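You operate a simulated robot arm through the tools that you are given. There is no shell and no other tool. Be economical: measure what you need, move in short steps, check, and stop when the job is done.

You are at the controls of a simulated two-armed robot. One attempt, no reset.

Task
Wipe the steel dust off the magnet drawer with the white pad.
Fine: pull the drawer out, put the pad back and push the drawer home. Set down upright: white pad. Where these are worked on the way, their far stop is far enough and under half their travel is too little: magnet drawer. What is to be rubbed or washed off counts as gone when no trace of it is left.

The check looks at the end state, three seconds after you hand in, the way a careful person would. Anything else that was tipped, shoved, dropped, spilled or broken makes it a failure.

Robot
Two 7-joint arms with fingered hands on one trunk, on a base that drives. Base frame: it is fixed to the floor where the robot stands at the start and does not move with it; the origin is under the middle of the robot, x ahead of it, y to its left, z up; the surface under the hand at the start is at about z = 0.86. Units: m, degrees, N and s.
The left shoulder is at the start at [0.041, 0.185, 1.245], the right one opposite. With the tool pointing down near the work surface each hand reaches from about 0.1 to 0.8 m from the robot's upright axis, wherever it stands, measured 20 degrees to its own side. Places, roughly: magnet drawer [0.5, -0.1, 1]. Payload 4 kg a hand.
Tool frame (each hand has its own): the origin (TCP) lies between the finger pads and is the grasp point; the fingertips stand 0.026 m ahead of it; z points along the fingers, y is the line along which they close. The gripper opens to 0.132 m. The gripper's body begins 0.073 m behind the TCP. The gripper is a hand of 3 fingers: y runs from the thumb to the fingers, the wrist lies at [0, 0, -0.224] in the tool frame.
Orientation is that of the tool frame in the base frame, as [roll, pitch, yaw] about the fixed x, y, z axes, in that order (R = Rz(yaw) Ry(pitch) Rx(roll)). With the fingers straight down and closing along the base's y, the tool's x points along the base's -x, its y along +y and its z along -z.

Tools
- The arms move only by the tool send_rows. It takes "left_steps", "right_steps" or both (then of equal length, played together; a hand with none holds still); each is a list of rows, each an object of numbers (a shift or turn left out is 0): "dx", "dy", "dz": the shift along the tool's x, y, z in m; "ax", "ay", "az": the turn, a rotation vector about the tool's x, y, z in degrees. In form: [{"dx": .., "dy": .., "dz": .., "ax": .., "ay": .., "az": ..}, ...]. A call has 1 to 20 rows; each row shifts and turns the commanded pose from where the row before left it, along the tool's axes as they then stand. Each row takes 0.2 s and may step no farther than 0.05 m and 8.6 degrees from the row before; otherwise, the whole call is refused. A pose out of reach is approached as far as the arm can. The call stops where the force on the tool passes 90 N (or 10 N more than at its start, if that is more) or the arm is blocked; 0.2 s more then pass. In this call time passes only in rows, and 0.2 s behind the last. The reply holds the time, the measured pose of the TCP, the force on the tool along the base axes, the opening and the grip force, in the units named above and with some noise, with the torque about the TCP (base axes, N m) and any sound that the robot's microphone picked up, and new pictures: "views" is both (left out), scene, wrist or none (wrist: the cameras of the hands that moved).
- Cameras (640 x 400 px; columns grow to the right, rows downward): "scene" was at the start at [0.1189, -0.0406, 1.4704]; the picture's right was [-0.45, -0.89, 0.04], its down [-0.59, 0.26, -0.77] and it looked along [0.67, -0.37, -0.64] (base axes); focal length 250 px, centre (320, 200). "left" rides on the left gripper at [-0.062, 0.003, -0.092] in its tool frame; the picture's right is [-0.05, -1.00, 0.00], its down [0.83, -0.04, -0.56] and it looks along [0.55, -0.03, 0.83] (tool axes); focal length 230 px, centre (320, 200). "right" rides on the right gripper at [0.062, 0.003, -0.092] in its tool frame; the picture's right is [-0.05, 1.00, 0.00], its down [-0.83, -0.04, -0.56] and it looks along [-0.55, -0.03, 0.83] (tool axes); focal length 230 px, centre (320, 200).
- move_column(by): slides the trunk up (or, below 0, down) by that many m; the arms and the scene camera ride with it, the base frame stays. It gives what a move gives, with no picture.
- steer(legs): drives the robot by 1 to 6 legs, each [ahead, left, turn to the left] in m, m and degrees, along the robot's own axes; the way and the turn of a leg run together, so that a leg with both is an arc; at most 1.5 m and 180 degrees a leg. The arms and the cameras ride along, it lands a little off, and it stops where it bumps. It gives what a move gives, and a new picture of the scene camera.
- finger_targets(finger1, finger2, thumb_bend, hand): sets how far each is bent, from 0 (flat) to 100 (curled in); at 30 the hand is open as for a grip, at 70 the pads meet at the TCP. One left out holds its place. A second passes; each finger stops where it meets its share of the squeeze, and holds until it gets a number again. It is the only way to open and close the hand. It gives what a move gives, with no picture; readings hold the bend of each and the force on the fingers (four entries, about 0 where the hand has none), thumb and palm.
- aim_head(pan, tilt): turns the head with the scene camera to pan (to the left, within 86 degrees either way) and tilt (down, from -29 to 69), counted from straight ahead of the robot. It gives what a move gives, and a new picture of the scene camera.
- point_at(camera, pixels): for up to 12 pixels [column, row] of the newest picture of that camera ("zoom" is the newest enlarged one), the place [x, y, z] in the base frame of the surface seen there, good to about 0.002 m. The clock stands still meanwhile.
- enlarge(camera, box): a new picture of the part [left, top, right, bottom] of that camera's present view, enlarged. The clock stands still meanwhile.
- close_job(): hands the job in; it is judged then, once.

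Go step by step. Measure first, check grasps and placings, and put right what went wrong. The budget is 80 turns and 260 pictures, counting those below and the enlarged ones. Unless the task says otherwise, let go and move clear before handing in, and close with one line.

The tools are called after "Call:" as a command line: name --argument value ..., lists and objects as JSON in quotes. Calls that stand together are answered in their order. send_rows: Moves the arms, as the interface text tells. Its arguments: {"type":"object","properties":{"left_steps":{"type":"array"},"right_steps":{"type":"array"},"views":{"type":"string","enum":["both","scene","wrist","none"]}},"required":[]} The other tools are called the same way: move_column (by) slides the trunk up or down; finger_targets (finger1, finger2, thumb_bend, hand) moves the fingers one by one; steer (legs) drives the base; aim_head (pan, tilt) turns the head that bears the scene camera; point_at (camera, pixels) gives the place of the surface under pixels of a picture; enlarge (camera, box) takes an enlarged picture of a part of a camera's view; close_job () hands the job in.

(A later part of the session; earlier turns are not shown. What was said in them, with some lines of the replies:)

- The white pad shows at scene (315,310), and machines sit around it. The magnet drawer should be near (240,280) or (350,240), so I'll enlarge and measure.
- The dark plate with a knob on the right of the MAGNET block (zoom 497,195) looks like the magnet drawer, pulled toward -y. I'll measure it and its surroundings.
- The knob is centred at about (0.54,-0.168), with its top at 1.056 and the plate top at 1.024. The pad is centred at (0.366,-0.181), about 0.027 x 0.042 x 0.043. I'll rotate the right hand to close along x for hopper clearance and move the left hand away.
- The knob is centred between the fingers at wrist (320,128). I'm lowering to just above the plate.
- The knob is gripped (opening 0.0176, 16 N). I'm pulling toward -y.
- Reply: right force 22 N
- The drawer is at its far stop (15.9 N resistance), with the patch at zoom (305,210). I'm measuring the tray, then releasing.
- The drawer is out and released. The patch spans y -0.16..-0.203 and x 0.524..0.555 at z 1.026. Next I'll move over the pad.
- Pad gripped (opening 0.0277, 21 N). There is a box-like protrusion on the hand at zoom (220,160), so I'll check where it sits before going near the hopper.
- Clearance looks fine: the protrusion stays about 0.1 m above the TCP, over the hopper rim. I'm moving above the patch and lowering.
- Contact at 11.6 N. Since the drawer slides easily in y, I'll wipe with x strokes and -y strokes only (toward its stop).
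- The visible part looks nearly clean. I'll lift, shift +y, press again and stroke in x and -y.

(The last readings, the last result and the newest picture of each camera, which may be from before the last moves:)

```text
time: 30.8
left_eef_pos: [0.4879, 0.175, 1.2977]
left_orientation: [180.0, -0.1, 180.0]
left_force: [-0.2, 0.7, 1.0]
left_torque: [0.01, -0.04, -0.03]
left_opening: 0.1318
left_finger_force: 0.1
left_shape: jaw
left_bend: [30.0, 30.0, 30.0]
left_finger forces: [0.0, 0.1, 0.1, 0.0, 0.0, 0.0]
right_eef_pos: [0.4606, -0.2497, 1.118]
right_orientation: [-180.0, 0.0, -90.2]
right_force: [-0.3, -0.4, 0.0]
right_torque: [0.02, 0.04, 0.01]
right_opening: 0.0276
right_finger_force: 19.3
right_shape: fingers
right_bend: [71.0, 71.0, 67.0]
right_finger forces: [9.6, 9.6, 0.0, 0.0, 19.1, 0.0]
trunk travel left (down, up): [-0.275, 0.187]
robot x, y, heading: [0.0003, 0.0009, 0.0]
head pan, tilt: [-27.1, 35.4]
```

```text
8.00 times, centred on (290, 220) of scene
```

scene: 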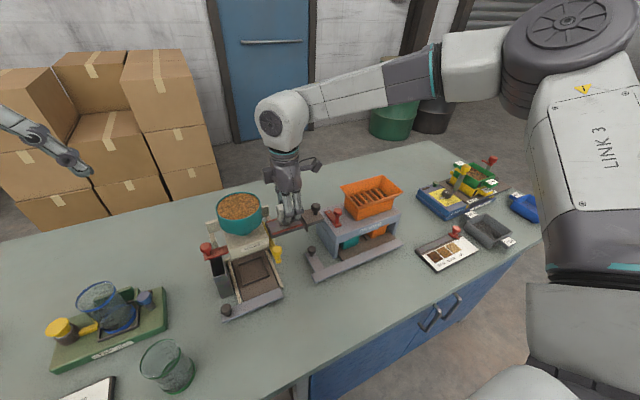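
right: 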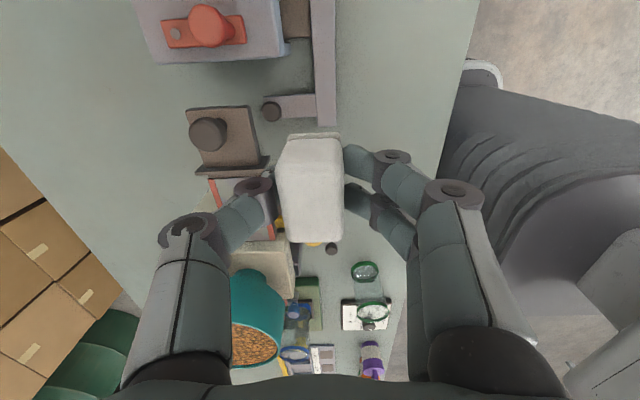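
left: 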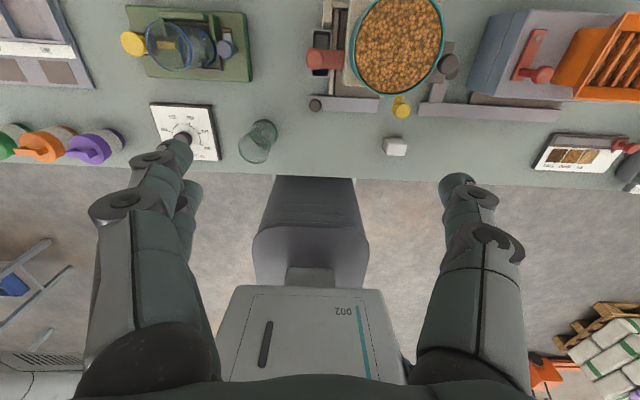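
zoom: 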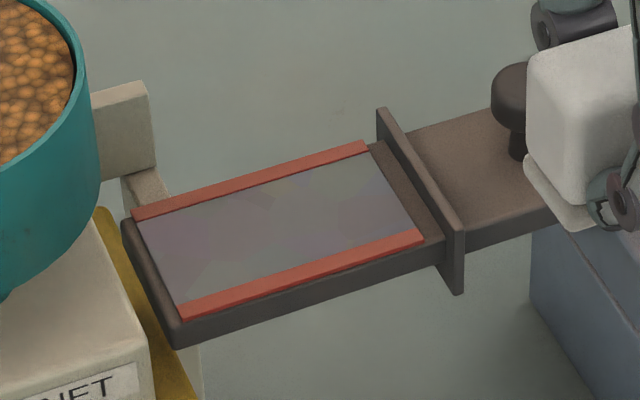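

The plate looks clean. I'll take a closer look to be sure no trace is left.

Call:
enlarge --camera "scene" --box '[262, 208, 306, 238]'

Call:
enlarge --camera "scene" --box '[290, 195, 350, 235]'

```text
13.33 times, centred on (284, 223) of scene
```

zoom: 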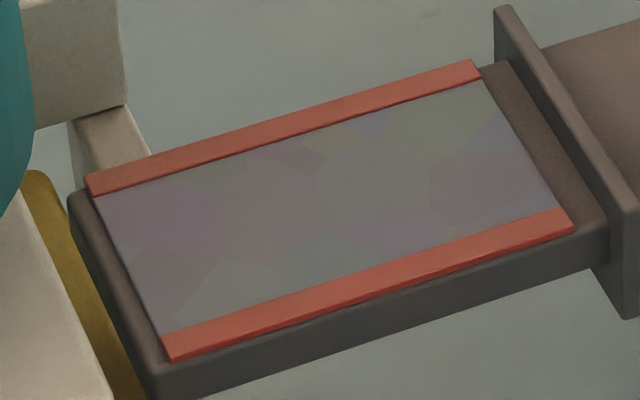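

```text
10.00 times, centred on (320, 215) of scene
```

zoom: 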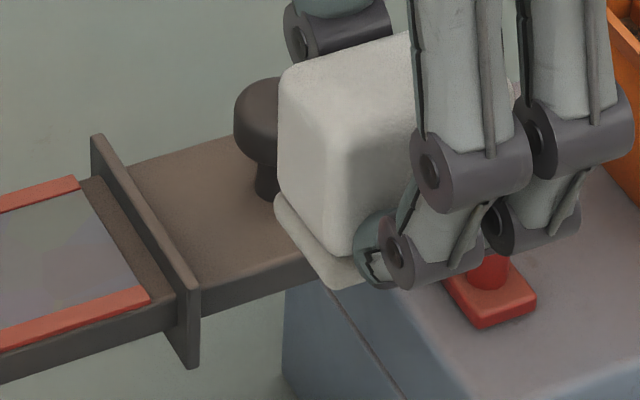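

The plate is clean. I'm returning the pad to its original spot at (0.365,-0.180).

Call:
send_rows --right_steps '[{"dy": 0.032, "dx": -0.0235}, {"dy": 0.032, "dx": -0.0235}, {"dy": 0.0323, "dx": -0.0235}, {"dz": 0.04}, {"dz": 0.04}, {"dz": 0.04}, {"dz": 0.04}, {"dz": 0.04}, {"dz": 0.013}, {}]' --views "wrist"

Call:
enlarge --camera "scene" --box '[280, 270, 350, 330]'

```text
time: 33.0
left_eef_pos: [0.4878, 0.1755, 1.2994]
left_orientation: [-180.0, 0.0, 180.0]
left_force: [-0.8, -0.7, -0.3]
left_torque: [-0.01, -0.02, 0.03]
left_opening: 0.1319
left_finger_force: 0.1
left_shape: jaw
left_bend: [30.0, 30.0, 30.0]
left_finger forces: [0.0, 0.1, 0.0, 0.0, 0.1, 0.0]
right_eef_pos: [0.3613, -0.1834, 0.9051]
right_orientation: [180.0, 0.1, -90.1]
right_force: [-0.6, 0.7, -0.9]
right_torque: [0.0, 0.02, -0.01]
right_opening: 0.0277
right_finger_force: 18.7
right_shape: fingers
right_bend: [71.0, 71.0, 67.0]
right_finger forces: [9.5, 9.5, 0.0, 0.0, 19.1, 0.0]
trunk travel left (down, up): [-0.275, 0.187]
robot x, y, heading: [0.0014, -0.0029, 0.1]
head pan, tilt: [-27.1, 35.4]
```

right: 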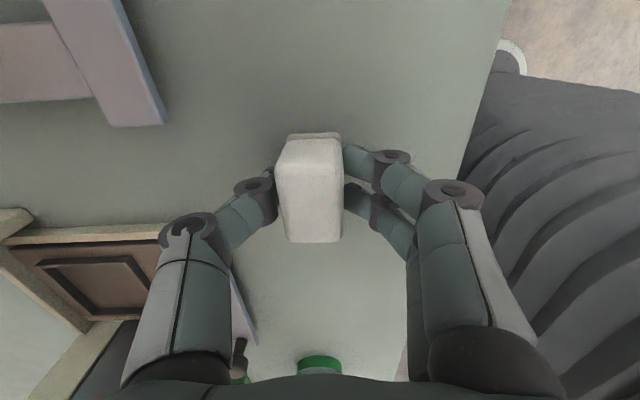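

```text
6.67 times, centred on (315, 300) of scene
```

zoom: 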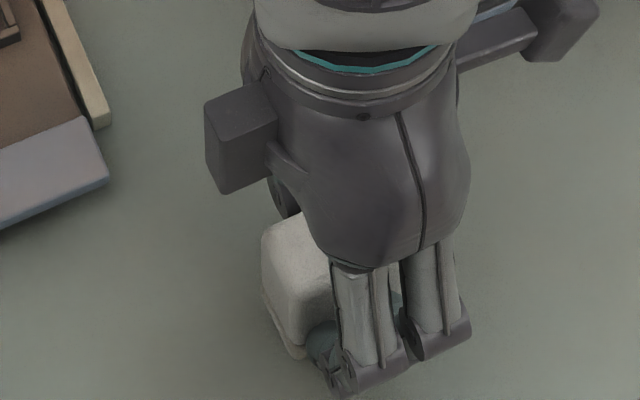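

Now correcting +0.003 in x and y and lowering gently until contact.

Call:
send_rows --right_steps '[{"dy": -0.003, "dx": -0.003}, {"dz": 0.003}, {"dz": 0.002}, {"dz": 0.001}, {}]' --views "none"

```text
time: 34.2
left_eef_pos: [0.4875, 0.1756, 1.2985]
left_orientation: [-179.9, -0.1, 180.0]
left_force: [-0.4, 0.0, -0.1]
left_torque: [-0.03, -0.01, -0.02]
left_opening: 0.1317
left_finger_force: 0.0
left_shape: jaw
left_bend: [30.0, 30.0, 30.0]
left_finger forces: [0.0, 0.0, 0.0, 0.0, 0.0, 0.0]
right_eef_pos: [0.3644, -0.1778, 0.8986]
right_orientation: [180.0, 0.1, -90.1]
right_force: [-0.2, -0.4, -0.3]
right_torque: [-0.04, -0.01, 0.01]
right_opening: 0.0274
right_finger_force: 19.1
right_shape: fingers
right_bend: [71.0, 71.0, 67.0]
right_finger forces: [9.4, 9.5, 0.0, 0.0, 19.1, 0.0]
trunk travel left (down, up): [-0.275, 0.187]
robot x, y, heading: [0.0001, 0.0041, -0.1]
head pan, tilt: [-27.1, 35.4]
```

Call:
send_rows --right_steps '[{"dz": 0.001}, {"dz": 0.001}, {}]' --views "none"

```text
time: 35.0
left_eef_pos: [0.4879, 0.1755, 1.2993]
left_orientation: [-180.0, 0.1, 180.0]
left_force: [0.9, 0.4, 0.7]
left_torque: [-0.01, 0.01, 0.0]
left_opening: 0.1316
left_finger_force: 0.0
left_shape: jaw
left_bend: [30.0, 30.0, 30.0]
left_finger forces: [0.0, 0.1, 0.1, 0.0, 0.0, 0.0]
right_eef_pos: [0.365, -0.1787, 0.898]
right_orientation: [180.0, 0.1, -90.2]
right_force: [0.4, -0.2, 0.2]
right_torque: [-0.05, -0.01, 0.0]
right_opening: 0.0275
right_finger_force: 18.9
right_shape: fingers
right_bend: [71.0, 71.0, 67.0]
right_finger forces: [9.5, 9.5, 0.1, 0.0, 19.0, 0.1]
trunk travel left (down, up): [-0.275, 0.187]
robot x, y, heading: [-0.0013, 0.0007, -0.3]
head pan, tilt: [-27.1, 35.4]
```

Call:
send_rows --right_steps '[{"dz": 0.001}, {"dz": 0.001}, {}]' --views "none"

```text
time: 35.8
left_eef_pos: [0.4879, 0.1753, 1.2997]
left_orientation: [180.0, -0.1, 180.0]
left_force: [0.2, 0.3, 0.1]
left_torque: [0.02, 0.0, -0.02]
left_opening: 0.132
left_finger_force: 0.2
left_shape: jaw
left_bend: [30.0, 30.0, 30.0]
left_finger forces: [0.1, 0.0, 0.0, 0.0, 0.0, 0.0]
right_eef_pos: [0.3648, -0.1783, 0.896]
right_orientation: [-179.9, 0.0, -90.1]
right_force: [1.0, -0.7, 7.5]
right_torque: [0.02, -0.23, 0.0]
right_opening: 0.0273
right_finger_force: 20.0
right_shape: fingers
right_bend: [71.0, 71.0, 67.0]
right_finger forces: [9.6, 9.6, 0.0, 0.0, 20.4, 0.0]
trunk travel left (down, up): [-0.275, 0.187]
robot x, y, heading: [0.0036, 0.0009, 0.0]
head pan, tilt: [-27.1, 35.4]
```

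Contact on the table at 7.5 N. I'm releasing and lifting.

Call:
finger_targets --hand "right" --finger1 50 --finger2 50 --thumb_bend 50

Call:
send_rows --right_steps '[{"dz": -0.02}, {"dz": -0.04}, {"dz": -0.04}, {"dz": -0.05}, {"dz": -0.05}, {"dz": -0.05}, {"dz": -0.02}, {}]' --views "both"

Call:
enlarge --camera "scene" --box '[280, 270, 350, 330]'

```text
time: 36.8
left_eef_pos: [0.488, 0.1748, 1.2996]
left_orientation: [180.0, 0.0, -180.0]
left_force: [-0.3, -0.2, 0.4]
left_torque: [-0.02, -0.01, 0.02]
left_opening: 0.1319
left_finger_force: 0.0
left_shape: jaw
left_bend: [30.0, 30.0, 30.0]
left_finger forces: [0.0, 0.0, 0.2, 0.0, 0.0, 0.1]
right_eef_pos: [0.365, -0.1785, 0.8945]
right_orientation: [-180.0, 0.1, -90.0]
right_force: [0.5, -0.8, 0.0]
right_torque: [-0.01, 0.03, 0.04]
right_opening: 0.067
right_finger_force: 0.1
right_shape: fingers
right_bend: [50.0, 50.0, 50.0]
right_finger forces: [0.0, 0.1, 0.0, 0.1, 0.0, 0.0]
trunk travel left (down, up): [-0.275, 0.187]
robot x, y, heading: [0.0012, 0.0011, -0.1]
head pan, tilt: [-27.1, 35.4]
```

```text
time: 38.6
left_eef_pos: [0.4881, 0.1751, 1.2982]
left_orientation: [-180.0, 0.0, 180.0]
left_force: [0.3, -0.5, -0.9]
left_torque: [-0.03, -0.02, 0.0]
left_opening: 0.1319
left_finger_force: 0.1
left_shape: jaw
left_bend: [30.0, 30.0, 30.0]
left_finger forces: [0.0, 0.0, 0.1, 0.1, 0.0, 0.0]
right_eef_pos: [0.363, -0.1816, 1.1648]
right_orientation: [-180.0, 0.1, -90.1]
right_force: [-0.6, 0.1, 0.7]
right_torque: [0.0, 0.0, -0.01]
right_opening: 0.0671
right_finger_force: 0.0
right_shape: fingers
right_bend: [50.0, 50.0, 50.0]
right_finger forces: [0.0, 0.0, 0.0, 0.0, 0.1, 0.0]
trunk travel left (down, up): [-0.275, 0.187]
robot x, y, heading: [-0.0049, -0.0024, -0.2]
head pan, tilt: [-27.1, 35.4]
```

scene: 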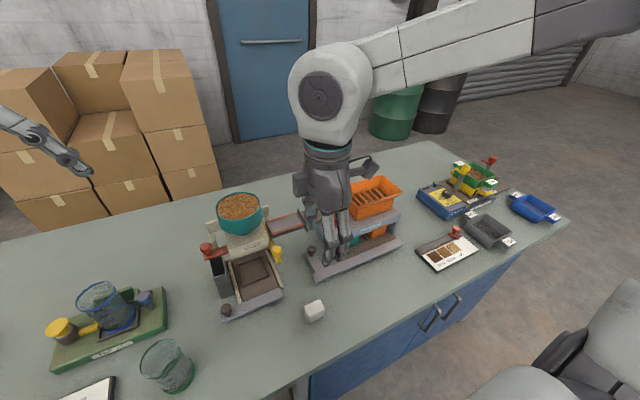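
right: 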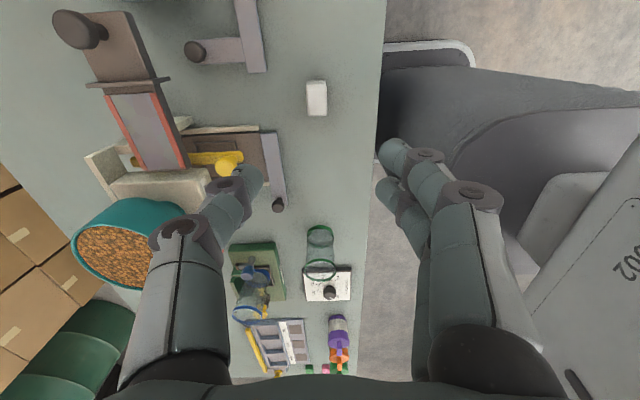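

```text
6.67 times, centred on (315, 300) of scene
```

zoom: 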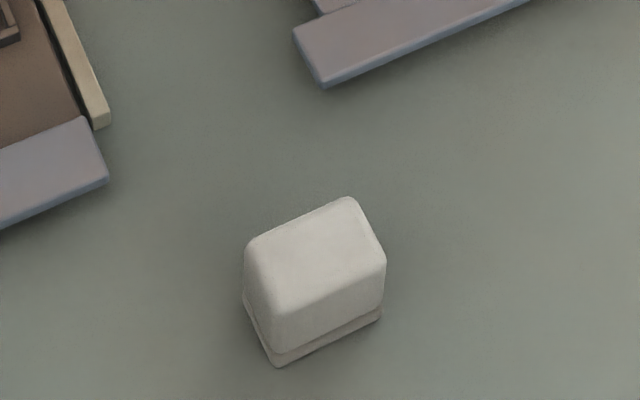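

The pad stands upright in its place. Next I'll go back to the drawer knob at about (0.539,-0.262).

Call:
send_rows --right_steps '[{"dy": -0.035, "dx": 0.016}, {"dy": -0.035, "dx": 0.016}, {"dy": -0.035, "dx": 0.016}, {"dy": -0.035, "dx": 0.016}, {"dy": -0.036, "dx": 0.016}, {"dz": 0.03}, {"dz": 0.02}, {}]' --views "both"

Call:
enlarge --camera "scene" --box '[250, 180, 370, 260]'

```text
time: 40.4
left_eef_pos: [0.4876, 0.1747, 1.2983]
left_orientation: [179.9, 0.0, 179.9]
left_force: [0.4, -0.2, 0.2]
left_torque: [0.03, 0.01, 0.02]
left_opening: 0.1319
left_finger_force: 0.1
left_shape: jaw
left_bend: [30.0, 30.0, 30.0]
left_finger forces: [0.0, 0.0, 0.0, 0.1, 0.1, 0.0]
right_eef_pos: [0.5384, -0.258, 1.1139]
right_orientation: [180.0, 0.0, -90.1]
right_force: [-0.1, -0.1, -0.2]
right_torque: [-0.04, -0.01, 0.01]
right_opening: 0.0673
right_finger_force: 0.0
right_shape: fingers
right_bend: [50.0, 50.0, 50.0]
right_finger forces: [0.1, 0.0, 0.0, 0.0, 0.0, 0.1]
trunk travel left (down, up): [-0.275, 0.187]
robot x, y, heading: [-0.003, -0.0019, -0.0]
head pan, tilt: [-27.1, 35.4]
```

scene: 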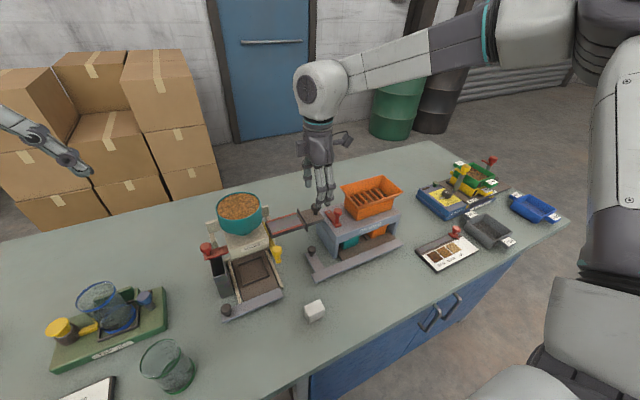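
right: 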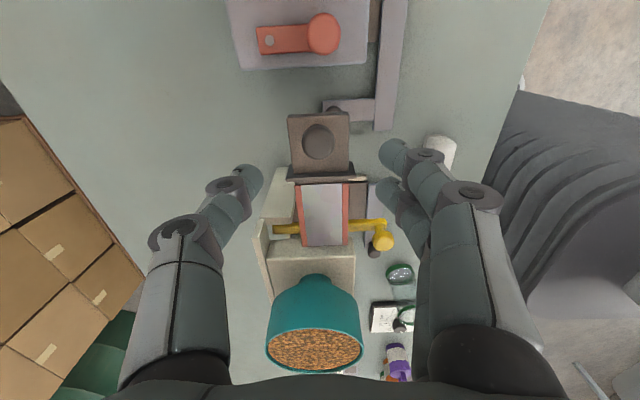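

```text
5.00 times, centred on (310, 220) of scene
```

zoom: 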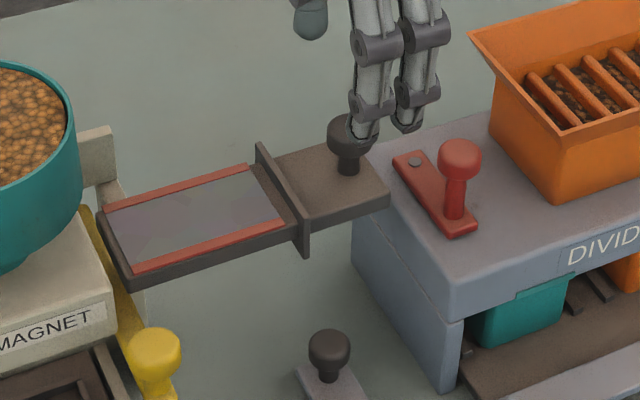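

Call:
point_at --camera "zoom" --pixels '[[340, 122], [340, 140]]'

Call:
point_at --camera "right" --pixels '[[318, 140], [303, 140], [334, 140], [318, 126], [318, 153]]'

```text
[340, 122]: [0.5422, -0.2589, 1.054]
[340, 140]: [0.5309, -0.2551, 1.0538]
```

```text
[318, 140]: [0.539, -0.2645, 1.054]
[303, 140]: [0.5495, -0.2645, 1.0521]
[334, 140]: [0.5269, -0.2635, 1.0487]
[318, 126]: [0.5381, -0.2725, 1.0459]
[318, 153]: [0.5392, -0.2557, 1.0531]
```

The knob centre is at about (0.538,-0.264), with the hand at y=-0.258. I'll shift -0.005 in y, descend, and close.

Call:
send_rows --right_steps '[{"dx": 0.005}, {"dz": 0.02}, {"dz": 0.02}, {"dz": 0.0155}, {}]' --views "none"

Call:
finger_targets --hand "right" --finger1 75 --finger2 75 --thumb_bend 75

Call:
send_rows --right_steps '[{"dx": -0.01}, {"dx": -0.01}, {"dx": -0.01}, {"dx": -0.01}, {"dx": -0.01}, {"dx": -0.01}, {"dx": -0.01}, {"dx": -0.01}, {}]' --views "none"

Call:
enlarge --camera "scene" --box '[230, 180, 350, 260]'

```text
time: 41.6
left_eef_pos: [0.4879, 0.1759, 1.3002]
left_orientation: [-180.0, 0.0, 180.0]
left_force: [-0.8, 0.0, 0.2]
left_torque: [-0.04, -0.01, -0.01]
left_opening: 0.1321
left_finger_force: 0.0
left_shape: jaw
left_bend: [30.0, 30.0, 30.0]
left_finger forces: [0.0, 0.0, 0.0, 0.1, 0.0, 0.0]
right_eef_pos: [0.5407, -0.2638, 1.0589]
right_orientation: [-180.0, 0.0, -90.2]
right_force: [0.1, -1.0, -0.4]
right_torque: [0.0, -0.03, -0.04]
right_opening: 0.067
right_finger_force: 0.0
right_shape: fingers
right_bend: [50.0, 50.0, 50.0]
right_finger forces: [0.0, 0.0, 0.0, 0.0, 0.0, 0.0]
trunk travel left (down, up): [-0.275, 0.187]
robot x, y, heading: [-0.0004, -0.0003, -0.1]
head pan, tilt: [-27.1, 35.4]
```

```text
time: 42.6
left_eef_pos: [0.4882, 0.1742, 1.2984]
left_orientation: [180.0, 0.0, 180.0]
left_force: [0.9, 0.0, -0.6]
left_torque: [0.01, 0.0, 0.0]
left_opening: 0.1319
left_finger_force: 0.0
left_shape: jaw
left_bend: [30.0, 30.0, 30.0]
left_finger forces: [0.1, 0.1, 0.0, 0.1, 0.0, 0.0]
right_eef_pos: [0.5401, -0.2634, 1.0573]
right_orientation: [179.9, -0.1, -90.1]
right_force: [-1.4, 1.6, -10.3]
right_torque: [0.02, 0.01, 0.05]
right_opening: 0.0158
right_finger_force: 14.8
right_shape: fingers
right_bend: [71.0, 70.0, 68.0]
right_finger forces: [6.5, 9.8, 0.1, 0.1, 13.3, 0.0]
trunk travel left (down, up): [-0.275, 0.187]
robot x, y, heading: [-0.0008, 0.0022, 0.1]
head pan, tilt: [-27.1, 35.4]
```

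```text
time: 44.6
left_eef_pos: [0.4888, 0.1745, 1.299]
left_orientation: [-180.0, -0.1, 179.9]
left_force: [-0.2, 0.2, 0.1]
left_torque: [0.01, -0.02, 0.01]
left_opening: 0.1319
left_finger_force: 0.0
left_shape: jaw
left_bend: [30.0, 30.0, 30.0]
left_finger forces: [0.1, 0.1, 0.1, 0.0, 0.1, 0.0]
right_eef_pos: [0.5404, -0.1838, 1.0586]
right_orientation: [179.9, 0.0, -90.1]
right_force: [-1.7, -1.0, -15.8]
right_torque: [-0.03, -0.08, 0.03]
right_opening: 0.016
right_finger_force: 14.5
right_shape: fingers
right_bend: [71.0, 70.0, 68.0]
right_finger forces: [7.2, 8.6, 0.0, 0.0, 12.4, 0.1]
trunk travel left (down, up): [-0.275, 0.187]
robot x, y, heading: [-0.0003, -0.0029, 0.1]
head pan, tilt: [-27.1, 35.4]
```

```text
5.00 times, centred on (290, 220) of scene
```

zoom: 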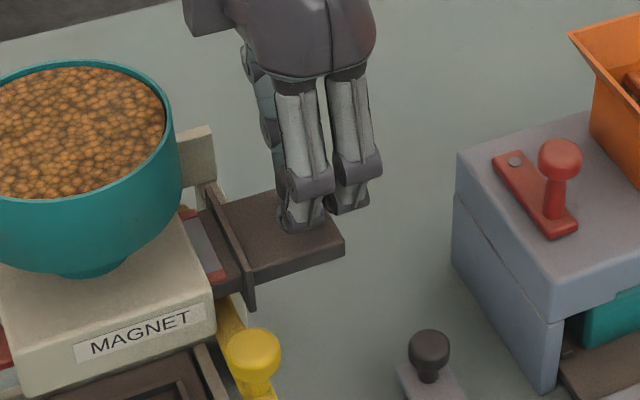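

The drawer is sliding in, with about 16 mm left. I'll push slowly until it stops.

Call:
send_rows --right_steps '[{"dx": -0.006}, {"dx": -0.005}, {"dx": -0.003}, {"dx": -0.002}, {"dx": -0.002}, {}]' --views "none"

Call:
enlarge --camera "scene" --box '[230, 180, 350, 260]'

```text
time: 46.0
left_eef_pos: [0.4888, 0.1733, 1.2981]
left_orientation: [179.8, 0.0, 180.0]
left_force: [0.1, -0.1, -0.8]
left_torque: [0.02, 0.02, -0.02]
left_opening: 0.1318
left_finger_force: 0.1
left_shape: jaw
left_bend: [30.0, 30.0, 30.0]
left_finger forces: [0.0, 0.1, 0.1, 0.0, 0.1, 0.1]
right_eef_pos: [0.5397, -0.1692, 1.0571]
right_orientation: [-179.9, 0.0, -90.2]
right_force: [1.7, -13.2, -8.6]
right_torque: [-0.23, -0.08, 0.05]
right_opening: 0.0163
right_finger_force: 16.9
right_shape: fingers
right_bend: [72.0, 71.0, 68.0]
right_finger forces: [12.1, 6.8, 0.1, 0.0, 14.6, 0.0]
trunk travel left (down, up): [-0.275, 0.187]
robot x, y, heading: [0.0023, 0.0007, 0.2]
head pan, tilt: [-27.1, 35.4]
```

```text
5.00 times, centred on (290, 220) of scene
```

zoom: 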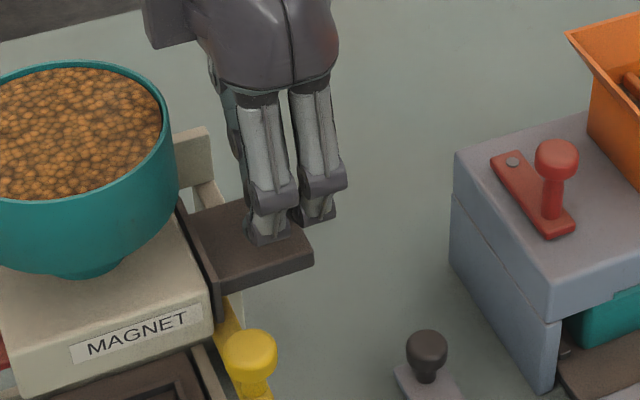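

The drawer is home against its stop (13 N). I'm releasing, lifting and moving clear.

Call:
finger_targets --hand "right" --finger1 50 --finger2 50 --thumb_bend 50

Call:
send_rows --right_steps '[{"dz": -0.02}, {"dz": -0.04}, {"dz": -0.04}, {"dz": -0.05}, {"dz": -0.05}, {"dx": 0.04}, {"dx": 0.04}, {"dx": 0.04}, {"dx": 0.04}, {}]' --views "scene"

Call:
enlarge --camera "scene" --box '[190, 170, 430, 330]'

Call:
point_at --camera "scene" --pixels '[[280, 216], [272, 237], [315, 310]]'

```text
time: 47.0
left_eef_pos: [0.4875, 0.1751, 1.2982]
left_orientation: [180.0, 0.0, 180.0]
left_force: [0.7, -0.3, 0.3]
left_torque: [-0.02, 0.02, -0.04]
left_opening: 0.132
left_finger_force: 0.1
left_shape: jaw
left_bend: [30.0, 30.0, 30.0]
left_finger forces: [0.0, 0.0, 0.0, 0.0, 0.1, 0.0]
right_eef_pos: [0.5398, -0.1648, 1.0579]
right_orientation: [180.0, 0.0, -90.2]
right_force: [-0.7, -0.9, 0.2]
right_torque: [0.01, -0.03, 0.01]
right_opening: 0.0671
right_finger_force: 0.0
right_shape: fingers
right_bend: [50.0, 50.0, 50.0]
right_finger forces: [0.0, 0.0, 0.1, 0.0, 0.1, 0.0]
trunk travel left (down, up): [-0.275, 0.187]
robot x, y, heading: [-0.0032, 0.001, 0.2]
head pan, tilt: [-27.1, 35.4]
```

```text
time: 49.2
left_eef_pos: [0.488, 0.1766, 1.2978]
left_orientation: [-179.9, 0.0, 180.0]
left_force: [-0.3, 0.5, 0.3]
left_torque: [0.01, -0.03, -0.01]
left_opening: 0.1317
left_finger_force: 0.1
left_shape: jaw
left_bend: [30.0, 30.0, 30.0]
left_finger forces: [0.0, 0.1, 0.0, 0.1, 0.1, 0.0]
right_eef_pos: [0.5385, -0.3242, 1.2564]
right_orientation: [179.9, 0.0, -90.1]
right_force: [0.0, -0.1, -0.4]
right_torque: [-0.02, 0.04, 0.01]
right_opening: 0.0675
right_finger_force: 0.1
right_shape: fingers
right_bend: [50.0, 50.0, 50.0]
right_finger forces: [0.0, 0.1, 0.0, 0.1, 0.0, 0.0]
trunk travel left (down, up): [-0.275, 0.187]
robot x, y, heading: [0.0016, -0.0004, -0.0]
head pan, tilt: [-27.1, 35.4]
```

scene: 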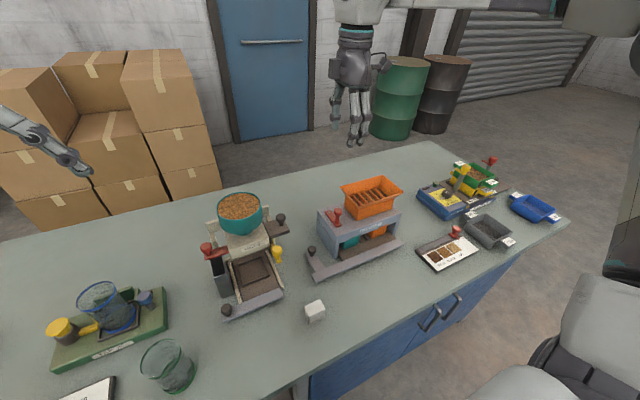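

```text
2.50 times, centred on (310, 250) of scene
```

zoom: 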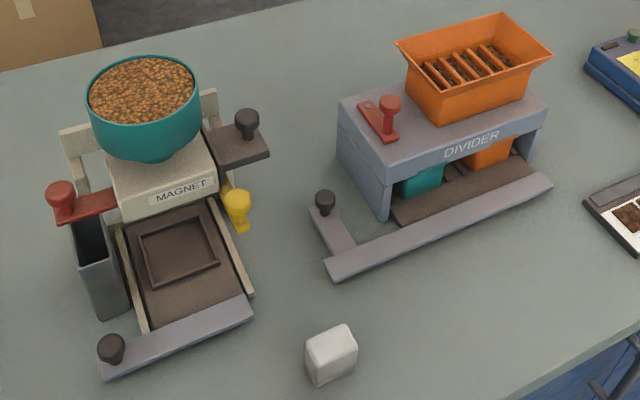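

```text
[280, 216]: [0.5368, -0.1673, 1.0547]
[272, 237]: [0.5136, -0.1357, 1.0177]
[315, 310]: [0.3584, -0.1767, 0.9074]
```

The drawer is home (knob at y=-0.167, as at the start), the pad stands upright in its place, and nothing else has moved. I'm handing in.

Call:
close_job

```text
The job is handed in.
```

I wiped the magnet drawer with the white pad and no trace of steel dust showed in the close-up. The pad is back upright in its place, the drawer is pushed home, and I handed the job in.
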